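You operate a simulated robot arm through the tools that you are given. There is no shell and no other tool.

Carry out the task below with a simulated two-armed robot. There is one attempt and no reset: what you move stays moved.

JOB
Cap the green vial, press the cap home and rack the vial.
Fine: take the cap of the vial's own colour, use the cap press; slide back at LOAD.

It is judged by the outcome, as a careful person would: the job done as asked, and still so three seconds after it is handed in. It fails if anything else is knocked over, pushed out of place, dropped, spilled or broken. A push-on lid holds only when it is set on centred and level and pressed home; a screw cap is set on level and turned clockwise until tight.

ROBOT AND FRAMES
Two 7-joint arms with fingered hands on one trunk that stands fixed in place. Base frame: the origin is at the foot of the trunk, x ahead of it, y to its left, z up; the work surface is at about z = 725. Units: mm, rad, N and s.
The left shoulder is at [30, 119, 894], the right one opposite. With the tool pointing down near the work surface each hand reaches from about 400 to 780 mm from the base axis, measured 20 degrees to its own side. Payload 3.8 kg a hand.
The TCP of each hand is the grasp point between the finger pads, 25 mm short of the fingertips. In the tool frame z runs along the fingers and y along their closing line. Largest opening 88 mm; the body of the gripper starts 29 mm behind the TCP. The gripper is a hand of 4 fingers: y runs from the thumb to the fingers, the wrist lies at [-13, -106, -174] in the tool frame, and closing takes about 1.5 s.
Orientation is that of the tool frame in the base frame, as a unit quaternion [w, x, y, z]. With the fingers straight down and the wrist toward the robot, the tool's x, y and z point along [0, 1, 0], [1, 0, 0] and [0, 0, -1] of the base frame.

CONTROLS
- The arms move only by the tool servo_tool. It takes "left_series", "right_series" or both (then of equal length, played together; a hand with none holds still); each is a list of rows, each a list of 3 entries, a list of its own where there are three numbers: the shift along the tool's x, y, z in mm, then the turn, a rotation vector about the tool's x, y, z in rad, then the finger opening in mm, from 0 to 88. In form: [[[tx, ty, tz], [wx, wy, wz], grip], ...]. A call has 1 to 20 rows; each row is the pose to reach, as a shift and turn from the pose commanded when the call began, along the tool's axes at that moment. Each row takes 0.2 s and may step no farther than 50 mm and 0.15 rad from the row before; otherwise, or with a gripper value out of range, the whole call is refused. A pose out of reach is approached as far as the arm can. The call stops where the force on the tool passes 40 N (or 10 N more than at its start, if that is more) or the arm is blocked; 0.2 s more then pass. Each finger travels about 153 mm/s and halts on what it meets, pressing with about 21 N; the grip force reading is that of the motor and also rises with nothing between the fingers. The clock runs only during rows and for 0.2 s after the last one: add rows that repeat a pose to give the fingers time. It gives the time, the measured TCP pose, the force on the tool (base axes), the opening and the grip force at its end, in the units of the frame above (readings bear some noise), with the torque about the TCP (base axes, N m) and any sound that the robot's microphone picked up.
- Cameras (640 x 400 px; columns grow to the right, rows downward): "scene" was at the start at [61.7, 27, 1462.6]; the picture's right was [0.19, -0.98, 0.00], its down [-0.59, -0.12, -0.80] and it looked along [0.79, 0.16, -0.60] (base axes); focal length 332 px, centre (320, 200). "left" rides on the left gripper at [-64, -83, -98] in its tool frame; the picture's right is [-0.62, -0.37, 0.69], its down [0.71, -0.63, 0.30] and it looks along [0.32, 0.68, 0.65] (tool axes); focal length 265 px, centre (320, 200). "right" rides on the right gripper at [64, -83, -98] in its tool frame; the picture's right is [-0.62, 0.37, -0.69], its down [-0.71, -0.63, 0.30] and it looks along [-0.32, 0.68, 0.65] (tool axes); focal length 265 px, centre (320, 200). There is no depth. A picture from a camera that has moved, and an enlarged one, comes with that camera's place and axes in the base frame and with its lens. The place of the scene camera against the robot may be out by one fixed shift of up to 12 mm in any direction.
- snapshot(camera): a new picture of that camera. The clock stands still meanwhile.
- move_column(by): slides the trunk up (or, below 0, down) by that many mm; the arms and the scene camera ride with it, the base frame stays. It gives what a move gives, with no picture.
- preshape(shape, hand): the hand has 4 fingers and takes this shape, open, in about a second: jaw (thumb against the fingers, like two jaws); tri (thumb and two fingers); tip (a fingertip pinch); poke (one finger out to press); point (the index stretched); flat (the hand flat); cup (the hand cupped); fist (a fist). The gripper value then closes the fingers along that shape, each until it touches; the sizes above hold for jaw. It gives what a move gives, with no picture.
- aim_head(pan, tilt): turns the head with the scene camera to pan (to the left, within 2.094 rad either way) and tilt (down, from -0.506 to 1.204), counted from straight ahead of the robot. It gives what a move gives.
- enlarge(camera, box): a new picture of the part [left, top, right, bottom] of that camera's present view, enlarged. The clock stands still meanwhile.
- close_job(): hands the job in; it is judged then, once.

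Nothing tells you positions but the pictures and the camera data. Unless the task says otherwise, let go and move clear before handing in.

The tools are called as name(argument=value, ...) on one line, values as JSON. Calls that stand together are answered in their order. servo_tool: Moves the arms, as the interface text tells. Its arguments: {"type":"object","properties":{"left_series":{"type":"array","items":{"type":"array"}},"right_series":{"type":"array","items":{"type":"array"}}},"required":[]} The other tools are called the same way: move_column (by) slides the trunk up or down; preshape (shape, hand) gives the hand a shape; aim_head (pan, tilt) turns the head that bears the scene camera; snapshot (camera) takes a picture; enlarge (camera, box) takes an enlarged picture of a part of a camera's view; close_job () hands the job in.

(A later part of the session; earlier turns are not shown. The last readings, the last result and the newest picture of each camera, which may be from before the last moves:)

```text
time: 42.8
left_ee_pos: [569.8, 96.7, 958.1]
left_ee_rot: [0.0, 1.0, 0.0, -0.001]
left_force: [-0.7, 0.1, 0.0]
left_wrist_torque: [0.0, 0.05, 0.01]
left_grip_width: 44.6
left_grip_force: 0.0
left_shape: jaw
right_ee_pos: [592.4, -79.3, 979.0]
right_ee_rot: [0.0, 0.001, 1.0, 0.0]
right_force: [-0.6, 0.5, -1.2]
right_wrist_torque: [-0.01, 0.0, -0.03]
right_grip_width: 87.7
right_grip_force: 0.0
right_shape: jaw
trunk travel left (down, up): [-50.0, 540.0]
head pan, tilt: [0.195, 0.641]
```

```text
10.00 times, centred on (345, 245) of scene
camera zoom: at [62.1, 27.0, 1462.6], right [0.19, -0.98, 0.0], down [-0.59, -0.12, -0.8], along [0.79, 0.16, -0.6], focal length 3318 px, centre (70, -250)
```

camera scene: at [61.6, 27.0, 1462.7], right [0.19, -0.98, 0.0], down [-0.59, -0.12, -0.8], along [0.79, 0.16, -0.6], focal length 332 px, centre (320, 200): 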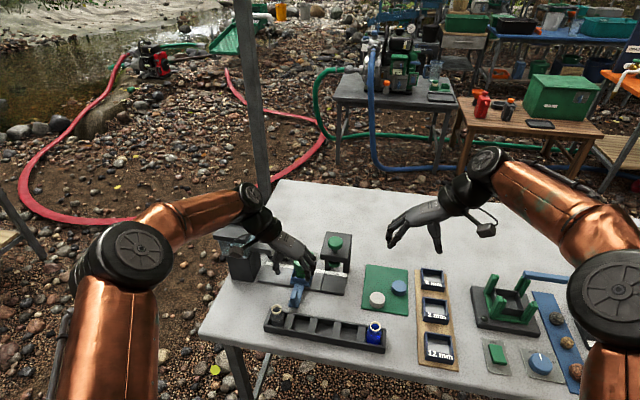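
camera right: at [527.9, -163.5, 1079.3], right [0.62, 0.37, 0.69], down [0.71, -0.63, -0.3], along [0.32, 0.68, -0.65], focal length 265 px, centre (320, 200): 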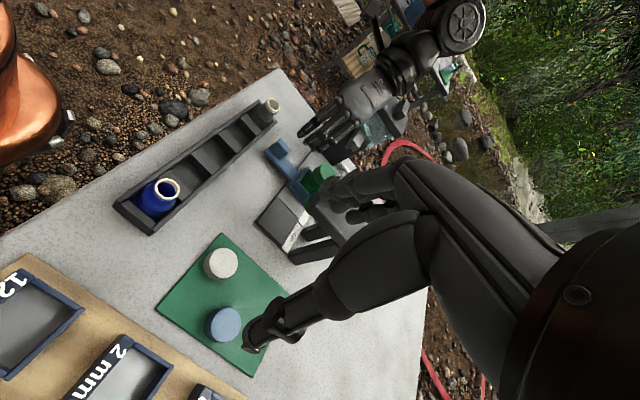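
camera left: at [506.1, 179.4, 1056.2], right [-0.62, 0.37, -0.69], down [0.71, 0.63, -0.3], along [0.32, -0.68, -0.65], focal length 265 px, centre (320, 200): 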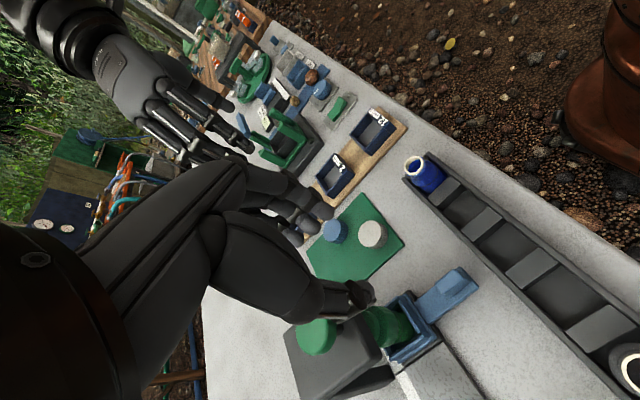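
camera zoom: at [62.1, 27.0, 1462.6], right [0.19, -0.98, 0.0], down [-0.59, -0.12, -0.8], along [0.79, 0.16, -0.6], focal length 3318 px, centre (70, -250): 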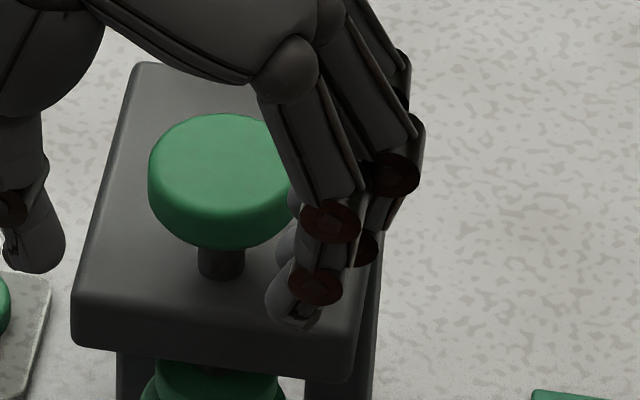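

I'll close the left fingers to form a blunt tip and move it over the knob at about (656, 96).

servo_tool(left_series=[[[0, 0, 0], [0, 0, 0], 20], [[20, 0, 0], [0, 0, 0], 0], [[45, 0, 0], [0, 0, 0], 0], [[70, 0.5, 0], [0, 0, 0], 0], [[86, 1, 0], [0, 0, 0], 0], [[86, 1, 10], [0, 0, 0], 0], [[86, 1, 25], [0, 0, 0], 0], [[86, 1, 30], [0, 0, 0], 0], [[86, 1, 30], [0, 0, 0], 0]])

enlarge(camera="scene", box=[300, 210, 380, 270])

enlarge(camera="right", box=[250, 100, 410, 240])

snapshot(camera="left")

```text
time: 44.8
left_ee_pos: [638.3, 95.8, 925.0]
left_ee_rot: [-0.002, 1.0, 0.001, 0.0]
left_force: [0.5, -1.2, 0.0]
left_wrist_torque: [0.04, 0.02, 0.0]
left_grip_width: 0.0
left_grip_force: 21.0
left_shape: jaw
left hand out of reach, approached as far as the arm can: row 4, 5, 6, 7, 8, 9
right_ee_pos: [592.2, -79.3, 979.6]
right_ee_rot: [0.0, 0.0, 1.0, 0.0]
right_force: [-0.7, 0.0, -0.6]
right_wrist_torque: [-0.02, -0.02, 0.03]
right_grip_width: 87.7
right_grip_force: 0.2
right_shape: jaw
trunk travel left (down, up): [-50.0, 540.0]
head pan, tilt: [0.195, 0.641]
```

```text
6.67 times, centred on (340, 240) of scene
camera zoom: at [61.9, 27.0, 1462.6], right [0.19, -0.98, 0.0], down [-0.59, -0.12, -0.8], along [0.79, 0.16, -0.6], focal length 2212 px, centre (187, -67)
```

zoom: 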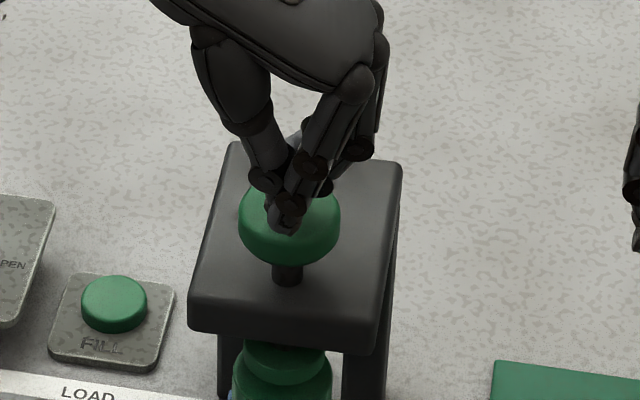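

```text
2.86 times, centred on (330, 170) of right
camera zoom: at [528.1, -163.5, 1079.2], right [0.62, 0.37, 0.69], down [0.71, -0.63, -0.3], along [0.32, 0.68, -0.65], focal length 758 px, centre (291, 286)
```

zoom: 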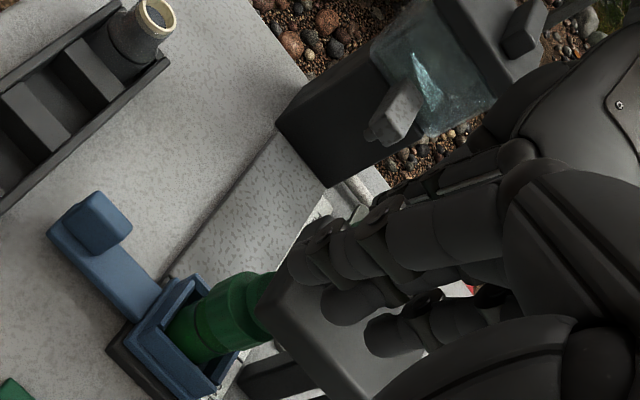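

```text
taken
camera left: at [574.3, 179.7, 1023.6], right [-0.62, 0.37, -0.69], down [0.71, 0.63, -0.3], along [0.32, -0.68, -0.65], focal length 265 px, centre (320, 200)
```

left: 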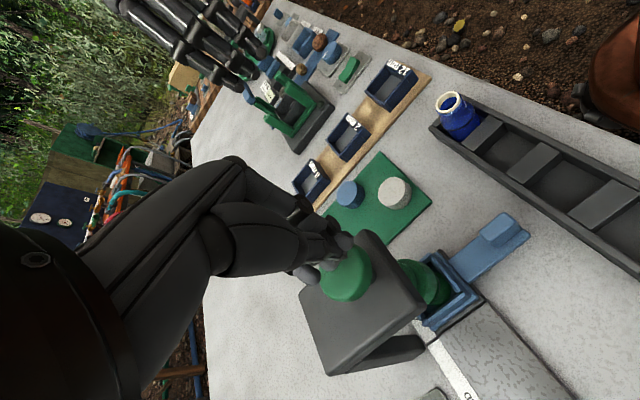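

The arm can't reach the knob with the wrist to the left. I'll rise, back off, and turn the hand back to wrist-toward-robot.

servo_tool(left_series=[[[0, 0, -20], [0, 0, 0], 0], [[-20, 0, -40], [0, 0, 0], 0], [[-40, 0, -50], [0, 0, 0], 0], [[-40, 0, -50], [0, 0, 0], 0]])

```text
time: 45.8
left_ee_pos: [598.7, 95.4, 975.9]
left_ee_rot: [0.0, 1.0, 0.001, 0.0]
left_force: [-0.4, -1.2, 0.8]
left_wrist_torque: [-0.01, 0.0, 0.03]
left_grip_width: 0.2
left_grip_force: 20.9
left_shape: jaw
right_ee_pos: [591.4, -79.6, 979.7]
right_ee_rot: [0.0, 0.0, 1.0, 0.0]
right_force: [0.2, -0.4, 0.5]
right_wrist_torque: [0.01, 0.03, 0.02]
right_grip_width: 87.7
right_grip_force: 0.2
right_shape: jaw
trunk travel left (down, up): [-50.0, 540.0]
head pan, tilt: [0.195, 0.641]
```

servo_tool(left_series=[[[5, 0, 0], [0, 0, -0.143], 0], [[10, 0, 0], [0, 0, -0.286], 0], [[15, 0, 0], [0, 0, -0.428], 0], [[20, 0, 0], [0, 0, -0.571], 0], [[25, 0, 0], [0, 0, -0.714], 0], [[30, 0, 0], [0, 0, -0.857], 0], [[35, 0, 0], [0, 0, -1.0], 0], [[40, 0, 0], [0, 0, -1.142], 0], [[46, 0, 0], [0, 0, -1.285], 0], [[52, 0, 0], [0, 0, -1.428], 0], [[57, 0, 0], [0, 0, -1.571], 0], [[57, 0, 0], [0, 0, -1.571], 0]], right_series=[[[0, -15, 0], [0, 0, 0], 88], [[0, -30, 0], [0, 0, 0], 88], [[0, -45, 0], [0, 0, 0], 88], [[0, -60, 0], [0, 0, 0], 88], [[0, -60, 0], [0, 0, 0], 88], [[0, -60, 0], [0, 0, 0], 88], [[0, -60, 0], [0, 0, 0], 88], [[0, -60, 0], [0, 0, 0], 88], [[0, -60, 0], [0, 0, 0], 88], [[0, -60, 0], [0, 0, 0], 88], [[0, -60, 0], [0, 0, 0], 88], [[0, -60, 0], [0, 0, 0], 88]])

snapshot(camera="left")

enlarge(camera="scene", box=[280, 180, 400, 280])

snapshot(camera="right")

```text
time: 48.4
left_ee_pos: [655.6, 94.7, 975.2]
left_ee_rot: [0.0, 0.707, 0.708, 0.0]
left_force: [0.0, 0.7, -0.6]
left_wrist_torque: [0.01, 0.0, 0.01]
left_grip_width: 0.0
left_grip_force: 20.7
left_shape: jaw
right_ee_pos: [591.4, -140.5, 980.1]
right_ee_rot: [0.0, 0.0, 1.0, 0.0]
right_force: [-0.4, -0.7, -0.8]
right_wrist_torque: [-0.03, 0.0, -0.04]
right_grip_width: 87.8
right_grip_force: 0.2
right_shape: jaw
trunk travel left (down, up): [-50.0, 540.0]
head pan, tilt: [0.195, 0.641]
```

```text
taken
camera left: at [572.1, 31.6, 1073.2], right [-0.37, -0.62, -0.69], down [-0.63, 0.71, -0.3], along [0.68, 0.33, -0.65], focal length 265 px, centre (320, 200)
```

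left: 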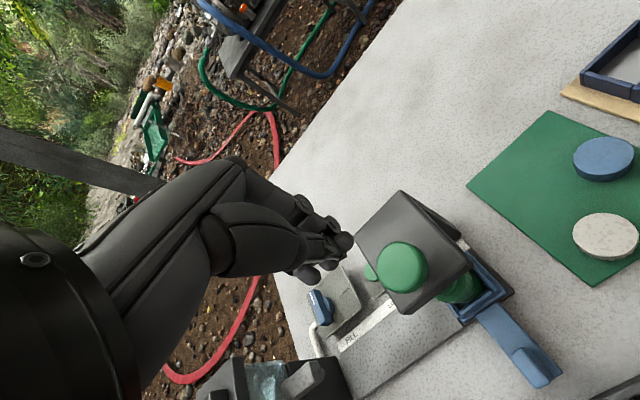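

```text
4.00 times, centred on (340, 230) of scene
camera zoom: at [61.8, 27.2, 1462.6], right [0.19, -0.98, 0.0], down [-0.59, -0.12, -0.8], along [0.79, 0.16, -0.6], focal length 1327 px, centre (240, 80)
```

zoom: 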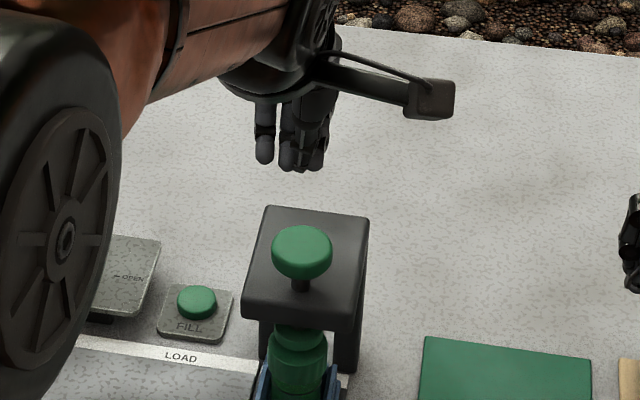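

```text
taken
camera right: at [527.4, -223.7, 1078.9], right [0.62, 0.37, 0.69], down [0.71, -0.63, -0.3], along [0.32, 0.68, -0.65], focal length 265 px, centre (320, 200)
```

right: 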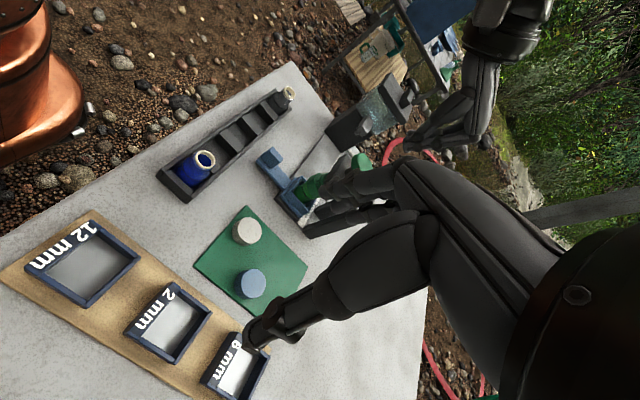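

The knob top is near (655, 94, 880), right beneath the closed fingertips. Descending onto it and pressing.

servo_tool(left_series=[[[-0.5, -0.5, 25], [0, 0, 0], 0], [[-0.5, -0.5, 48], [0, 0, 0], 0], [[-0.5, -0.5, 60], [0, 0, 0], 0], [[-0.5, -0.5, 66], [0, 0, 0], 0], [[-0.5, -0.5, 66], [0, 0, 0], 0]])

enlarge(camera="scene", box=[300, 210, 380, 280])

enlarge(camera="left", box=[260, 180, 460, 330])

```text
time: 49.6
left_ee_pos: [654.4, 94.7, 907.9]
left_ee_rot: [0.0, 0.707, 0.707, 0.0]
left_force: [0.3, -0.7, 1.4]
left_wrist_torque: [0.0, -0.02, 0.0]
left_grip_width: 0.0
left_grip_force: 20.8
left_shape: jaw
right_ee_pos: [590.4, -140.7, 980.7]
right_ee_rot: [0.0, 0.0, 1.0, 0.0]
right_force: [0.1, -0.4, 0.4]
right_wrist_torque: [0.04, 0.0, 0.02]
right_grip_width: 87.4
right_grip_force: 0.1
right_shape: jaw
trunk travel left (down, up): [-50.0, 540.0]
head pan, tilt: [0.195, 0.641]
```

```text
5.71 times, centred on (340, 245) of scene
camera zoom: at [61.7, 26.8, 1462.7], right [0.19, -0.98, 0.0], down [-0.59, -0.12, -0.8], along [0.79, 0.16, -0.6], focal length 1896 px, centre (206, -57)
```

zoom: 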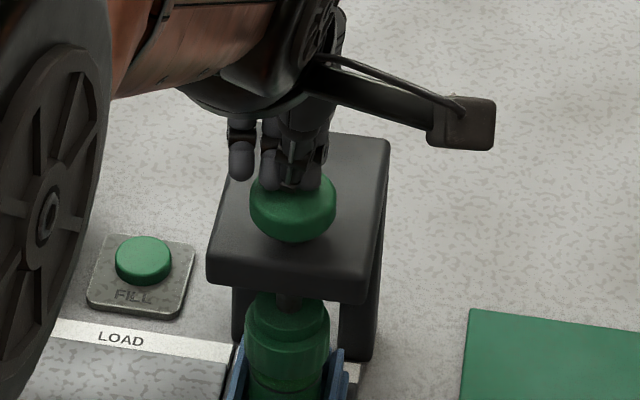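

```text
2.67 times, centred on (360, 255) of left
camera zoom: at [572.0, 30.7, 1006.9], right [-0.37, -0.62, -0.69], down [-0.63, 0.71, -0.3], along [0.68, 0.32, -0.65], focal length 708 px, centre (213, 53)
```

zoom: 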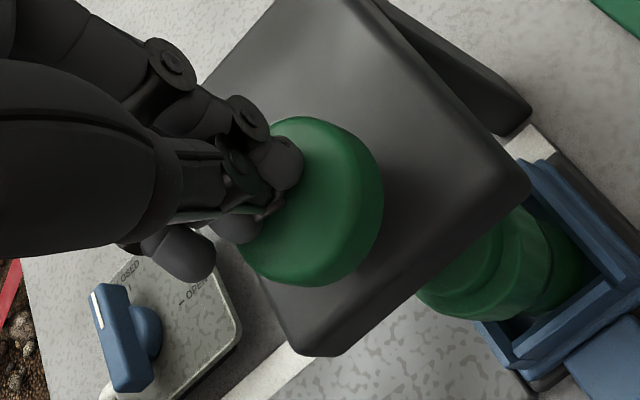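

The fingertips are on the knob and it moves down lightly; the plunger is approaching the cap. Pressing further in small steps.

servo_tool(left_series=[[[0, 0, 2], [0, 0, 0], 0], [[0, 0, 4], [0, 0, 0], 0], [[0, 0, 6], [0, 0, 0], 0], [[0, 0, 6], [0, 0, 0], 0]])

enlarge(camera="scene", box=[300, 210, 380, 280])

```text
time: 50.6
left_ee_pos: [656.2, 94.8, 904.7]
left_ee_rot: [0.001, 0.708, 0.707, 0.002]
left_force: [4.7, 1.6, 11.2]
left_wrist_torque: [0.08, -0.06, -0.06]
left_grip_width: 0.0
left_grip_force: 21.4
left_shape: jaw
right_ee_pos: [590.2, -139.7, 979.6]
right_ee_rot: [0.0, 0.0, 1.0, 0.0]
right_force: [0.7, 0.3, 0.5]
right_wrist_torque: [0.0, 0.02, 0.01]
right_grip_width: 87.7
right_grip_force: 0.0
right_shape: jaw
trunk travel left (down, up): [-50.0, 540.0]
head pan, tilt: [0.195, 0.641]
heard: click
```

```text
5.71 times, centred on (340, 245) of scene
camera zoom: at [61.1, 26.7, 1462.8], right [0.19, -0.98, 0.0], down [-0.59, -0.12, -0.8], along [0.79, 0.16, -0.6], focal length 1896 px, centre (206, -57)
```

zoom: 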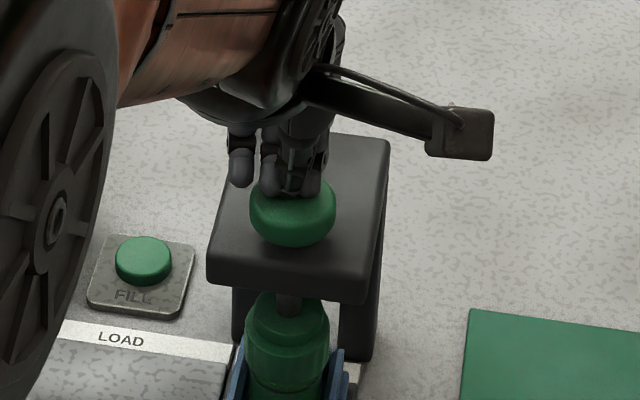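

A click was heard — the cap likely snapped home. I'll press slightly more to be sure it is against a firm stop.

servo_tool(left_series=[[[0, 0, 2], [0, 0, 0], 0], [[0, 0, 4], [0, 0, 0], 0], [[0, 0, 4], [0, 0, 0], 0]])

enlarge(camera="scene", box=[300, 210, 380, 280])

```text
time: 51.4
left_ee_pos: [654.7, 94.3, 905.2]
left_ee_rot: [0.004, 0.707, 0.707, 0.003]
left_force: [4.8, 1.3, 31.4]
left_wrist_torque: [0.06, -0.07, -0.05]
left_grip_width: 0.1
left_grip_force: 21.5
left_shape: jaw
right_ee_pos: [589.3, -140.5, 981.6]
right_ee_rot: [0.0, 0.0, 1.0, 0.0]
right_force: [-0.3, -0.2, -0.3]
right_wrist_torque: [0.01, 0.0, -0.01]
right_grip_width: 87.5
right_grip_force: 0.2
right_shape: jaw
trunk travel left (down, up): [-50.0, 540.0]
head pan, tilt: [0.195, 0.641]
```

```text
5.71 times, centred on (340, 245) of scene
camera zoom: at [58.6, 26.6, 1463.0], right [0.19, -0.98, 0.0], down [-0.59, -0.12, -0.8], along [0.79, 0.16, -0.6], focal length 1896 px, centre (206, -57)
```

zoom: 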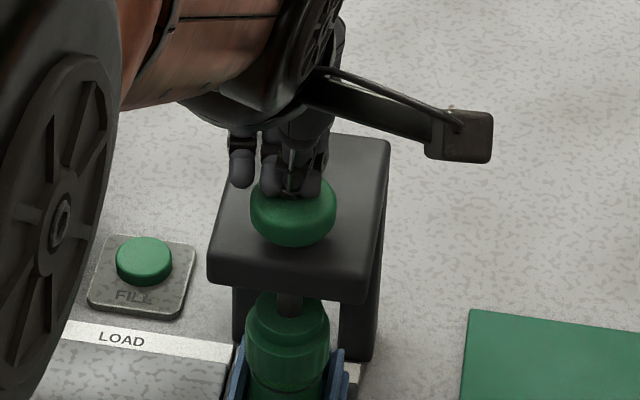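

Firm stop at 31 N with no more travel: the cap is home. Raising the hand and checking that the plunger returns.

servo_tool(left_series=[[[0, 0, -10], [0, 0, 0], 0], [[0, 0, -35], [0, 0, 0], 0], [[0, 0, -65], [0, 0, 0], 0], [[0, 0, -90], [0, 0, 0], 0], [[0, 0, -90], [0, 0, 0], 0]])

enlarge(camera="scene", box=[290, 220, 380, 300])

enlarge(camera="right", box=[240, 120, 360, 240])

enlarge(camera="left", box=[340, 180, 580, 400])

```text
time: 52.6
left_ee_pos: [656.5, 95.8, 987.9]
left_ee_rot: [-0.001, 0.707, 0.707, 0.0]
left_force: [-0.4, -0.4, 0.8]
left_wrist_torque: [0.02, 0.01, -0.01]
left_grip_width: 0.0
left_grip_force: 20.9
left_shape: jaw
right_ee_pos: [592.2, -139.2, 980.5]
right_ee_rot: [-0.001, 0.0, 1.0, 0.0]
right_force: [0.6, 0.7, -0.1]
right_wrist_torque: [0.02, 0.0, 0.02]
right_grip_width: 87.7
right_grip_force: 0.1
right_shape: jaw
trunk travel left (down, up): [-50.0, 540.0]
head pan, tilt: [0.195, 0.641]
```

```text
5.00 times, centred on (335, 260) of scene
camera zoom: at [62.0, 26.8, 1462.6], right [0.19, -0.98, 0.0], down [-0.59, -0.12, -0.8], along [0.79, 0.16, -0.6], focal length 1659 px, centre (245, -100)
```

zoom: 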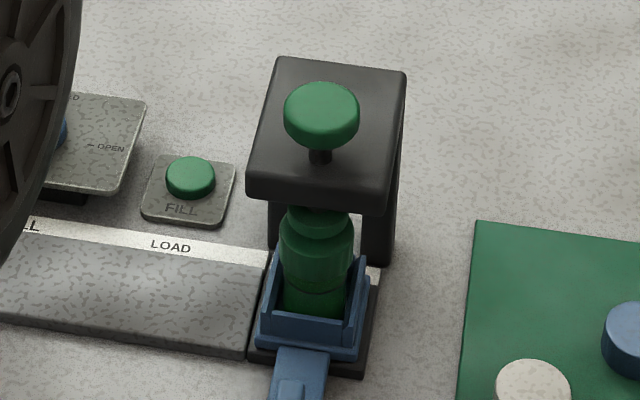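

```text
3.33 times, centred on (300, 180) of right
camera zoom: at [527.5, -224.0, 1078.7], right [0.62, 0.37, 0.69], down [0.71, -0.63, -0.3], along [0.32, 0.68, -0.65], focal length 885 px, centre (387, 267)
```

zoom: 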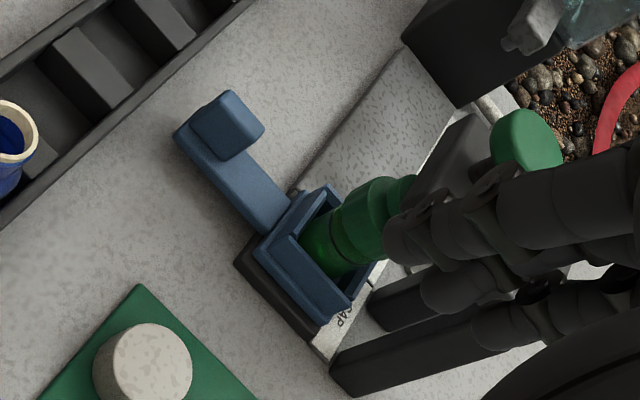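

```text
1.82 times, centred on (460, 290) of left
camera zoom: at [571.9, 31.2, 1087.0], right [-0.37, -0.62, -0.69], down [-0.63, 0.71, -0.3], along [0.68, 0.33, -0.65], focal length 483 px, centre (66, 36)
```

zoom: 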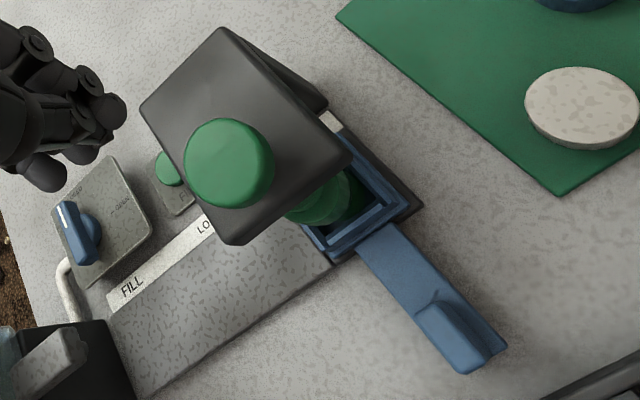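

The plunger has sprung back up. Now return to the handle tab: back off, turn the wrist to the left again and come down above the tab.

servo_tool(left_series=[[[0, -10, 0], [0, 0, 0.143], 0], [[0, -20, 0], [0, 0, 0.286], 10], [[0, -30, 0], [0, 0, 0.428], 20], [[0, -40, 0], [0, 0, 0.571], 30], [[0, -50, 10], [0, 0, 0.714], 40], [[0, -60, 20], [0, 0, 0.857], 50], [[0, -70, 35], [0, 0, 1.0], 50], [[0, -80, 55], [0, 0, 1.142], 50], [[0, -85.5, 80], [0, 0, 1.285], 50], [[1, -85.5, 105], [0, 0, 1.428], 50], [[1, -85.5, 128], [0, 0, 1.571], 50], [[1, -85.5, 128], [0, 0, 1.571], 50]])

enlarge(camera="left", box=[340, 200, 520, 350])

```text
time: 55.2
left_ee_pos: [570.3, 95.5, 860.9]
left_ee_rot: [0.001, 1.0, -0.001, 0.001]
left_force: [0.2, -0.4, -1.1]
left_wrist_torque: [-0.03, -0.03, -0.01]
left_grip_width: 49.7
left_grip_force: 0.0
left_shape: jaw
right_ee_pos: [590.4, -140.0, 980.8]
right_ee_rot: [0.0, 0.0, 1.0, 0.0]
right_force: [-0.2, 0.2, -0.4]
right_wrist_torque: [0.02, 0.0, 0.0]
right_grip_width: 87.9
right_grip_force: 0.1
right_shape: jaw
trunk travel left (down, up): [-50.0, 540.0]
head pan, tilt: [0.195, 0.641]
```

```text
2.67 times, centred on (430, 275) of left
camera zoom: at [505.1, 179.7, 959.0], right [-0.62, 0.37, -0.69], down [0.72, 0.63, -0.3], along [0.32, -0.68, -0.65], focal length 708 px, centre (27, 0)
```

zoom: 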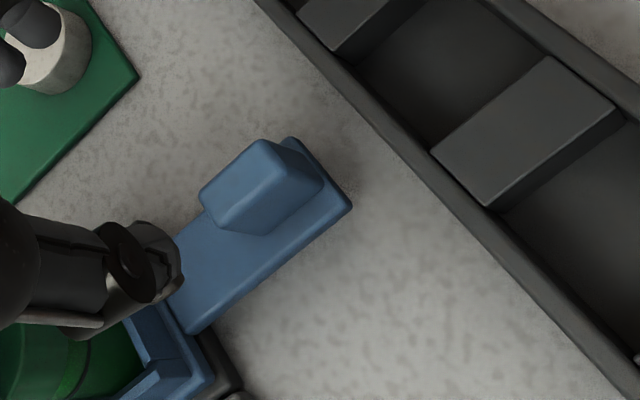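

servo_tool(left_series=[[[0.5, 0, 25], [0, 0, 0], 50], [[0.5, 0, 50], [0, 0, 0], 50], [[0.5, 0, 70], [0, 0, 0], 50], [[0.5, 0, 80], [0, 0, 0], 50], [[0.5, 0, 83], [0, 0, 0], 50], [[0.5, 0, 83], [0, 0, 0], 35], [[0.5, 0, 83], [0, 0, 0], 20], [[0.5, 0, 83], [0, 0, 0], 10], [[0.5, 0, 83], [0, 0, 0], 6], [[0.5, 0, 83], [0, 0, 0], 6], [[0.5, 0, 83], [0, 0, 0], 6]])

enlarge(camera="scene", box=[260, 220, 380, 320])

```text
time: 57.6
left_ee_pos: [569.5, 96.9, 777.2]
left_ee_rot: [0.0, 1.0, -0.001, 0.0]
left_force: [-0.6, -0.1, -1.0]
left_wrist_torque: [-0.02, -0.02, -0.03]
left_grip_width: 9.4
left_grip_force: 20.9
left_shape: jaw
right_ee_pos: [591.1, -140.2, 979.5]
right_ee_rot: [0.0, -0.001, 1.0, 0.001]
right_force: [0.4, 0.1, -0.9]
right_wrist_torque: [-0.04, 0.02, 0.0]
right_grip_width: 87.6
right_grip_force: 0.1
right_shape: jaw
trunk travel left (down, up): [-50.0, 540.0]
head pan, tilt: [0.195, 0.641]
```

```text
4.00 times, centred on (320, 270) of scene
camera zoom: at [62.1, 27.0, 1462.6], right [0.19, -0.98, 0.0], down [-0.59, -0.12, -0.8], along [0.79, 0.16, -0.6], focal length 1327 px, centre (320, -80)
```

zoom: 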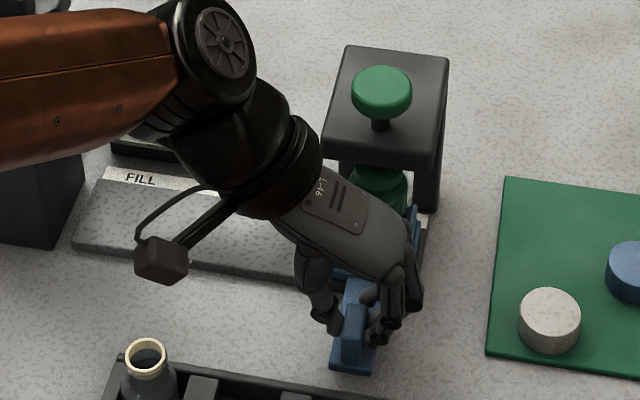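

Gripped. Now slide the carriage back to LOAD (88.5 mm to the left), smoothly.

servo_tool(left_series=[[[0, -3, 0], [0, 0, 0], 6], [[0, -8, 0], [0, 0, 0], 6], [[0, -14, 0], [0, 0, 0], 6], [[0, -20, 0], [0, 0, 0], 6], [[0, -26, 0], [0, 0, 0], 6], [[0, -32, 0], [0, 0, 0], 6], [[0, -38, 0], [0, 0, 0], 6], [[0, -44, 0], [0, 0, 0], 6], [[0, -50, 0], [0, 0, 0], 6], [[0, -56, 0], [0, 0, 0], 6], [[0, -62, 0], [0, 0, 0], 6], [[0, -68, 0], [0, 0, 0], 6], [[0, -74, 0], [0, 0, 0], 6], [[0, -80, 0], [0, 0, 0], 6], [[0, -85, 0], [0, 0, 0], 6], [[0, -87.5, 0], [0, 0, 0], 6], [[0, -87.5, 0], [0, 0, 0], 6]])

enlarge(camera="scene", box=[250, 220, 370, 320])

enlarge(camera="right", box=[240, 100, 380, 220])

```text
time: 61.2
left_ee_pos: [570.6, 185.1, 777.2]
left_ee_rot: [0.0, 1.0, 0.0, 0.0]
left_force: [2.4, 1.6, 3.1]
left_wrist_torque: [-0.03, -0.08, 0.05]
left_grip_width: 9.2
left_grip_force: 21.2
left_shape: jaw
right_ee_pos: [591.3, -139.7, 981.2]
right_ee_rot: [0.001, -0.001, 1.0, 0.001]
right_force: [0.0, 0.1, 1.1]
right_wrist_torque: [-0.02, 0.05, -0.02]
right_grip_width: 87.7
right_grip_force: 0.1
right_shape: jaw
trunk travel left (down, up): [-50.0, 540.0]
head pan, tilt: [0.195, 0.641]
```

```text
4.00 times, centred on (310, 270) of scene
camera zoom: at [62.0, 27.1, 1462.6], right [0.19, -0.98, 0.0], down [-0.59, -0.12, -0.8], along [0.79, 0.16, -0.6], focal length 1327 px, centre (360, -80)
```

zoom: 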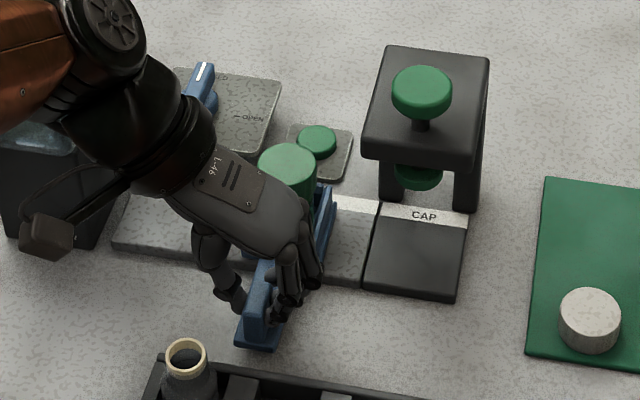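

```text
3.33 times, centred on (310, 160) of right
camera zoom: at [527.5, -223.7, 1078.8], right [0.62, 0.37, 0.69], down [0.71, -0.63, -0.3], along [0.32, 0.68, -0.65], focal length 885 px, centre (353, 333)
```

zoom: 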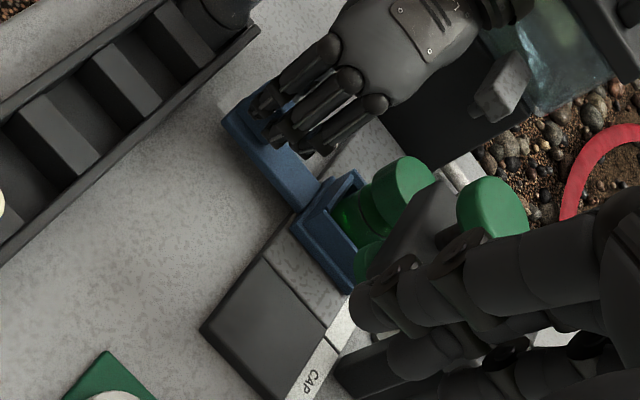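

Release the tab, rise and compare the carriage position with its LOAD position at the start.

servo_tool(left_series=[[[0, 0, 0], [0, 0, 0], 20], [[0, 0, 0], [0, 0, 0], 35], [[0, 0, 0], [0, 0, 0], 50], [[0, 0, 0], [0, 0, 0], 50], [[0, 0, -20], [0, 0, 0], 50], [[0, 0, -60], [0, 0, 0], 50], [[-20, 0, -105], [0, 0, 0], 50], [[-50, 0, -150], [0, 0, 0], 50], [[-70, 0, -190], [0, 0, 0], 50], [[-70, 0, -190], [0, 0, 0], 50]])

enlarge(camera="scene", box=[270, 230, 350, 300])

snapshot(camera="left")

enlarge(camera="right", box=[240, 100, 380, 220])

```text
refused: row 8 steps farther than a row can; nothing moved
```

```text
5.71 times, centred on (310, 265) of scene
camera zoom: at [62.0, 27.1, 1462.6], right [0.19, -0.98, 0.0], down [-0.59, -0.12, -0.8], along [0.79, 0.16, -0.6], focal length 1896 px, centre (377, -171)
```

zoom: 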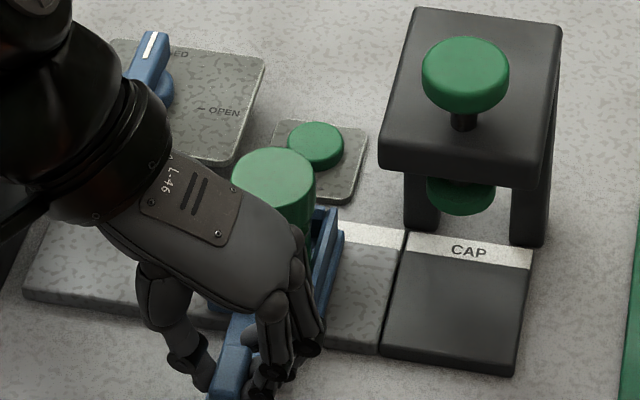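

```text
taken
camera left: at [505.7, 267.9, 875.9], right [-0.62, 0.37, -0.69], down [0.71, 0.63, -0.3], along [0.32, -0.68, -0.65], focal length 265 px, centre (320, 200)
```

left: 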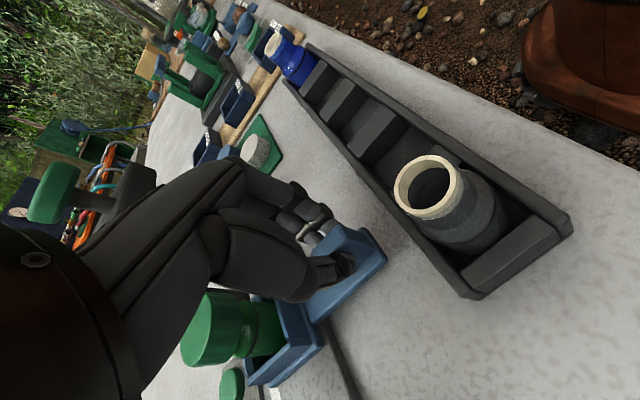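

```text
3.33 times, centred on (310, 160) of right
camera zoom: at [527.5, -223.7, 1078.8], right [0.62, 0.37, 0.69], down [0.71, -0.63, -0.3], along [0.32, 0.68, -0.65], focal length 885 px, centre (353, 333)
```

zoom: 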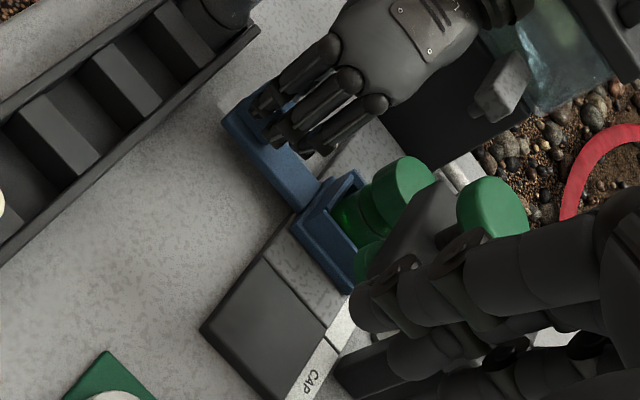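

The carriage is ~1.6 mm short of its original LOAD spot; I'll move that bit further, then release and rise.

servo_tool(left_series=[[[0, -0.8, 0], [0, 0, 0], 6], [[0, -1.6, 0], [0, 0, 0], 6], [[0, -1.6, 0], [0, 0, 0], 6], [[0, -1.6, 0], [0, 0, 0], 20], [[0, -1.6, 0], [0, 0, 0], 35], [[0, -1.6, 0], [0, 0, 0], 50], [[0, -1.6, 0], [0, 0, 0], 50], [[0, -1.6, -20], [0, 0, 0], 50], [[0, -1.6, -60], [0, 0, 0], 50], [[-20, -1.6, -95], [0, 0, 0], 50], [[-45, -1.6, -130], [0, 0, 0], 50], [[-65, -1.6, -170], [0, 0, 0], 50], [[-70, -1.6, -190], [0, 0, 0], 50], [[-70, -1.6, -190], [0, 0, 0], 50]])

enlarge(camera="scene", box=[270, 230, 350, 300])

snapshot(camera="left")

enlarge(camera="right", box=[240, 100, 380, 220])

```text
time: 64.2
left_ee_pos: [499.5, 185.5, 968.8]
left_ee_rot: [0.0, 1.0, 0.0, 0.0]
left_force: [0.7, 0.0, 0.5]
left_wrist_torque: [0.01, 0.01, 0.03]
left_grip_width: 49.4
left_grip_force: 0.1
left_shape: jaw
right_ee_pos: [590.9, -138.5, 979.7]
right_ee_rot: [0.0, 0.0, 1.0, 0.0]
right_force: [-0.1, 0.0, 0.1]
right_wrist_torque: [0.01, 0.02, 0.02]
right_grip_width: 87.5
right_grip_force: 0.1
right_shape: jaw
trunk travel left (down, up): [-50.0, 540.0]
head pan, tilt: [0.195, 0.641]
```

```text
5.71 times, centred on (310, 265) of scene
camera zoom: at [61.9, 27.0, 1462.6], right [0.19, -0.98, 0.0], down [-0.59, -0.12, -0.8], along [0.79, 0.16, -0.6], focal length 1896 px, centre (377, -171)
```

zoom: 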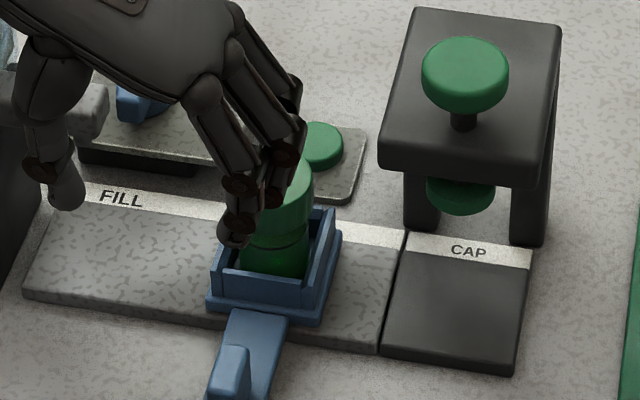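

```text
taken
camera left: at [436.0, 268.1, 1066.6], right [-0.62, 0.37, -0.69], down [0.71, 0.63, -0.3], along [0.32, -0.68, -0.65], focal length 265 px, centre (320, 200)
```

left: 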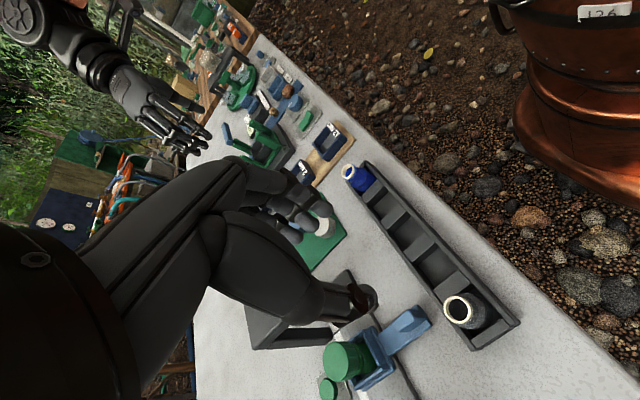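

```text
3.33 times, centred on (310, 160) of right
camera zoom: at [527.4, -223.9, 1078.8], right [0.62, 0.37, 0.69], down [0.71, -0.63, -0.3], along [0.32, 0.68, -0.65], focal length 885 px, centre (353, 333)
```

zoom: 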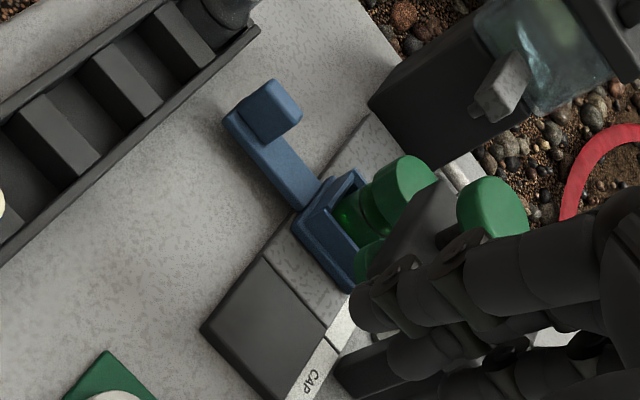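

The carriage is back at LOAD (within ~1 mm of the start). Now I turn the left hand back and go above the capped vial to pick it by its cap, and re-measure.

servo_tool(left_series=[[[14, 0, 0], [0, 0, -0.143], 60], [[28, 0, 0], [0, 0, -0.286], 70], [[42, 0, 0], [0, 0, -0.428], 70], [[56, 0, 0], [0, 0, -0.571], 70], [[70, 0, 0], [0, 0, -0.714], 70], [[84, 0, 0], [0, 0, -0.857], 70], [[98, 0, 0], [0, 0, -1.0], 70], [[112, 1, 0], [0, 0, -1.142], 70], [[126, 1, 0], [0, 0, -1.285], 70], [[140, 1.5, 0], [0, 0, -1.428], 70], [[155.5, 1.5, 4], [0, 0, -1.571], 70], [[155.5, 1.5, 4], [0, 0, -1.571], 70]])

snapshot(camera="left")

enlarge(camera="left", box=[380, 220, 580, 400])

enlarge(camera="scene", box=[270, 230, 350, 300])

```text
time: 66.8
left_ee_pos: [655.4, 184.7, 964.1]
left_ee_rot: [-0.001, 0.707, 0.708, 0.0]
left_force: [0.3, -1.1, -1.0]
left_wrist_torque: [0.02, -0.04, 0.01]
left_grip_width: 69.8
left_grip_force: 0.0
left_shape: jaw
right_ee_pos: [589.6, -140.4, 981.0]
right_ee_rot: [0.0, 0.0, 1.0, 0.0]
right_force: [0.3, 0.2, -0.2]
right_wrist_torque: [0.01, 0.0, -0.03]
right_grip_width: 87.7
right_grip_force: 0.0
right_shape: jaw
trunk travel left (down, up): [-50.0, 540.0]
head pan, tilt: [0.195, 0.641]
```

```text
taken
camera left: at [572.3, 120.0, 1062.0], right [-0.37, -0.62, -0.69], down [-0.63, 0.71, -0.3], along [0.68, 0.33, -0.65], focal length 265 px, centre (320, 200)
```

left: 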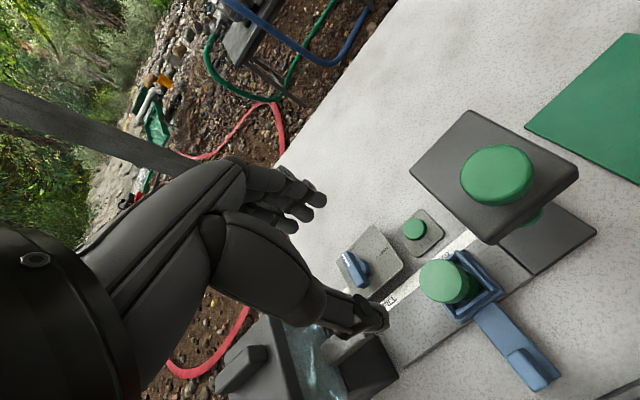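

```text
2.22 times, centred on (480, 310) of left
camera zoom: at [572.3, 120.0, 1062.0], right [-0.37, -0.62, -0.69], down [-0.63, 0.71, -0.3], along [0.68, 0.33, -0.65], focal length 590 px, centre (-36, -44)
```

zoom: 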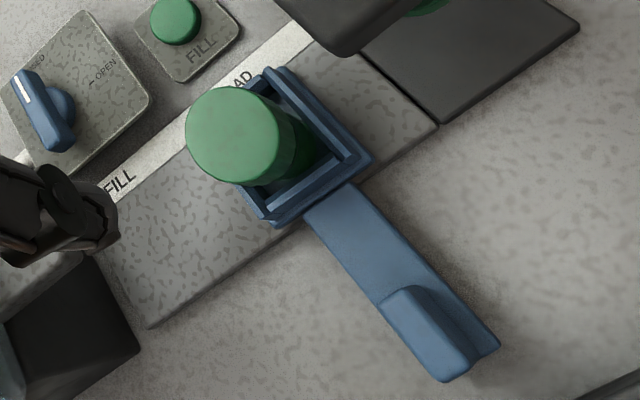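

```text
5.71 times, centred on (310, 265) of scene
camera zoom: at [61.6, 27.2, 1462.6], right [0.19, -0.98, 0.0], down [-0.59, -0.12, -0.8], along [0.79, 0.16, -0.6], focal length 1896 px, centre (377, -171)
```

zoom: 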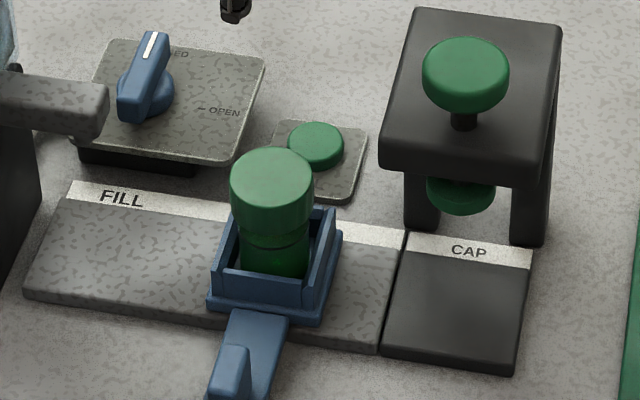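

Descending over the cap with the fingers open, pausing to check before closing.

servo_tool(left_series=[[[-0.7, -0.7, 40], [0, 0, 0], 66], [[-0.7, -0.7, 80], [0, 0, 0], 66], [[-0.7, -0.7, 115], [0, 0, 0], 64], [[-0.7, -0.7, 140], [0, 0, 0], 62], [[-0.7, -0.7, 152], [0, 0, 0], 60], [[-0.7, -0.7, 156], [0, 0, 0], 60], [[-0.7, -0.7, 156], [0, 0, 0], 60]])

enlarge(camera="left", box=[260, 160, 460, 320])

enlarge(camera="scene", box=[270, 230, 350, 300])

enlarge(camera="right", box=[290, 100, 380, 190])

```text
time: 68.4
left_ee_pos: [654.5, 183.0, 806.8]
left_ee_rot: [0.0, 0.707, 0.707, 0.001]
left_force: [0.3, 0.2, 0.2]
left_wrist_torque: [-0.01, -0.02, 0.02]
left_grip_width: 60.5
left_grip_force: 0.1
left_shape: jaw
right_ee_pos: [591.5, -139.8, 980.8]
right_ee_rot: [0.001, 0.0, 1.0, 0.0]
right_force: [0.6, 0.1, 0.7]
right_wrist_torque: [0.0, 0.0, 0.0]
right_grip_width: 87.2
right_grip_force: 0.1
right_shape: jaw
trunk travel left (down, up): [-50.0, 540.0]
head pan, tilt: [0.195, 0.641]
```

```text
2.50 times, centred on (360, 240) of left
camera zoom: at [571.6, 119.0, 905.3], right [-0.37, -0.62, -0.69], down [-0.63, 0.71, -0.3], along [0.68, 0.32, -0.65], focal length 664 px, centre (220, 100)
```

zoom: 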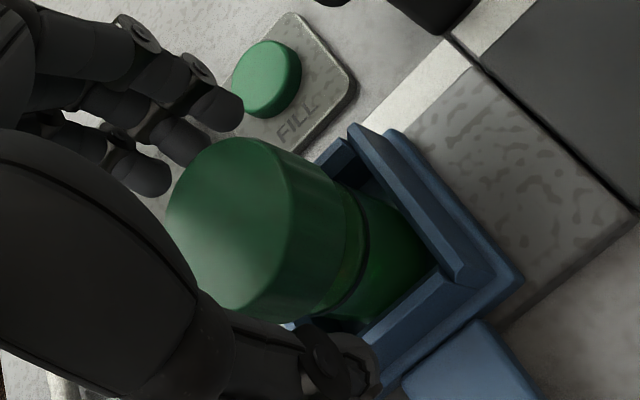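

```text
5.71 times, centred on (310, 265) of scene
camera zoom: at [61.9, 26.9, 1462.6], right [0.19, -0.98, 0.0], down [-0.59, -0.12, -0.8], along [0.79, 0.16, -0.6], focal length 1896 px, centre (377, -171)
```

zoom: 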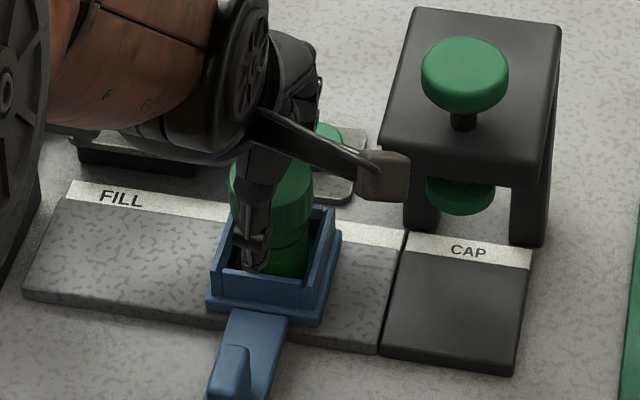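

```text
4.44 times, centred on (335, 145) of right
camera zoom: at [527.4, -224.0, 1078.8], right [0.62, 0.37, 0.69], down [0.71, -0.63, -0.3], along [0.32, 0.68, -0.65], focal length 1180 px, centre (253, 444)
```

zoom: 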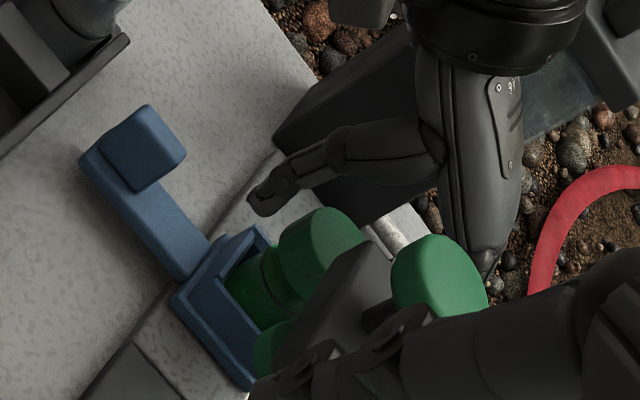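

Positioned around the cap. Closing, then lifting a little.

servo_tool(left_series=[[[0, 0, 0], [0, 0, 0], 45], [[0, 0, 0], [0, 0, 0], 30], [[0, 0, 0], [0, 0, 0], 10], [[0, 0, 0], [0, 0, 0], 10], [[0, 0, 0], [0, 0, 0], 10], [[0, 0, 0], [0, 0, 0], 10], [[0, 0, 0], [0, 0, 0], 10]])

servo_tool(left_series=[[[0, 0, -3], [0, 0, 0], 10], [[0, 0, -8], [0, 0, 0], 10], [[0, 0, -15], [0, 0, 0], 10], [[0, 0, -15], [0, 0, 0], 10]])

enlarge(camera="scene", box=[270, 230, 350, 300])

enlarge(camera="right", box=[290, 100, 380, 190])

```text
time: 70.0
left_ee_pos: [654.6, 182.1, 806.7]
left_ee_rot: [0.0, 0.707, 0.707, -0.001]
left_force: [-0.9, -0.2, 0.4]
left_wrist_torque: [0.0, -0.01, 0.03]
left_grip_width: 30.2
left_grip_force: 21.0
left_shape: jaw
right_ee_pos: [591.2, -139.6, 980.1]
right_ee_rot: [0.0, 0.0, 1.0, 0.0]
right_force: [-0.3, 0.6, 0.7]
right_wrist_torque: [0.02, 0.01, 0.05]
right_grip_width: 87.4
right_grip_force: 0.1
right_shape: jaw
trunk travel left (down, up): [-50.0, 540.0]
head pan, tilt: [0.195, 0.641]
```

```text
time: 71.0
left_ee_pos: [654.8, 183.2, 822.4]
left_ee_rot: [0.0, 0.708, 0.707, 0.001]
left_force: [-0.4, 0.7, 0.1]
left_wrist_torque: [0.02, -0.01, 0.01]
left_grip_width: 29.9
left_grip_force: 21.4
left_shape: jaw
right_ee_pos: [592.2, -141.2, 978.9]
right_ee_rot: [-0.001, 0.0, 1.0, 0.0]
right_force: [-0.1, 0.3, -0.7]
right_wrist_torque: [0.0, -0.02, 0.01]
right_grip_width: 87.6
right_grip_force: 0.1
right_shape: jaw
trunk travel left (down, up): [-50.0, 540.0]
head pan, tilt: [0.195, 0.641]
```

```text
5.71 times, centred on (310, 265) of scene
camera zoom: at [62.0, 26.9, 1462.6], right [0.19, -0.98, 0.0], down [-0.59, -0.12, -0.8], along [0.79, 0.16, -0.6], focal length 1896 px, centre (377, -171)
```

zoom: 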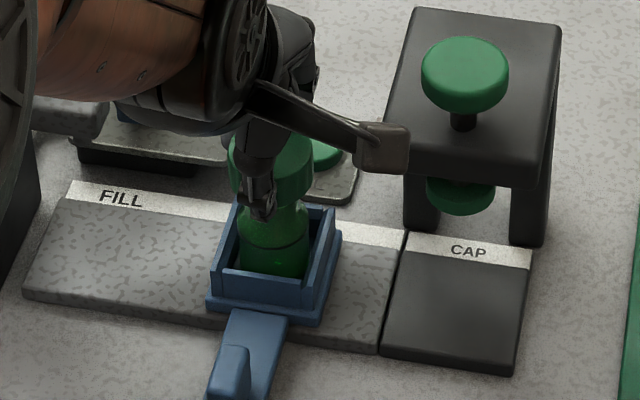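

```text
4.44 times, centred on (335, 145) of right
camera zoom: at [527.5, -223.9, 1078.8], right [0.62, 0.37, 0.69], down [0.71, -0.63, -0.3], along [0.32, 0.68, -0.65], focal length 1180 px, centre (253, 444)
```

zoom: 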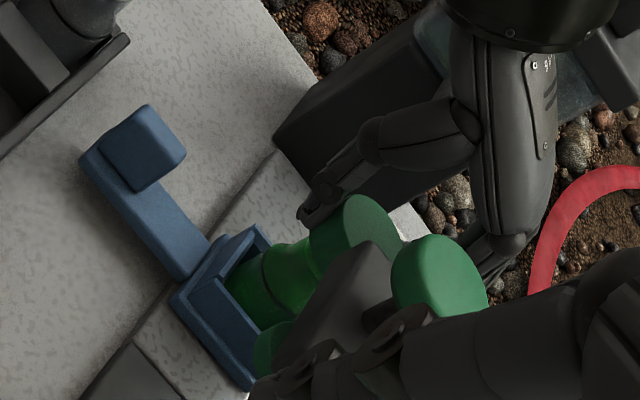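

The cap has come up and the vial stayed in the carriage — so the cap was not actually seated home. Let me stop and look closely at cap and vial.

enlarge(camera="scene", box=[285, 240, 325, 280])

enlarge(camera="right", box=[320, 125, 370, 170])

enlarge(camera="left", box=[300, 200, 400, 280])

```text
10.00 times, centred on (305, 260) of scene
camera zoom: at [62.0, 26.9, 1462.6], right [0.19, -0.98, 0.0], down [-0.59, -0.12, -0.8], along [0.79, 0.16, -0.6], focal length 3318 px, centre (470, -400)
```

zoom: 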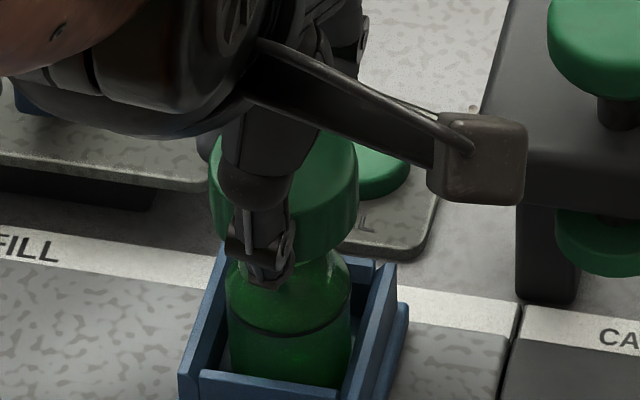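

```text
8.89 times, centred on (345, 148) of right
camera zoom: at [527.5, -223.9, 1078.8], right [0.62, 0.37, 0.69], down [0.71, -0.63, -0.3], along [0.32, 0.68, -0.65], focal length 2359 px, centre (98, 667)
```

zoom: 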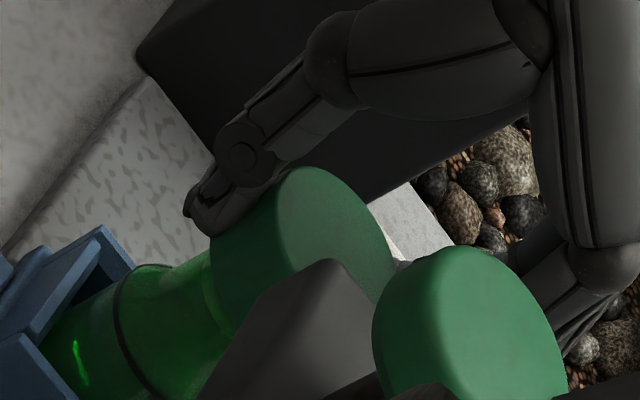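

```text
5.00 times, centred on (350, 240) of left
camera zoom: at [571.7, 119.1, 920.7], right [-0.37, -0.62, -0.69], down [-0.63, 0.71, -0.3], along [0.68, 0.32, -0.65], focal length 1327 px, centre (170, 0)
```

zoom: 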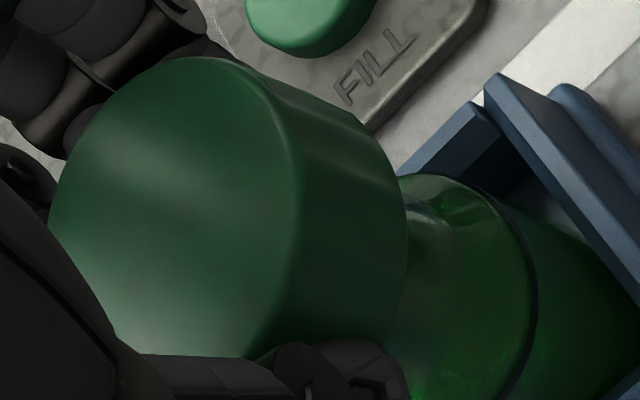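

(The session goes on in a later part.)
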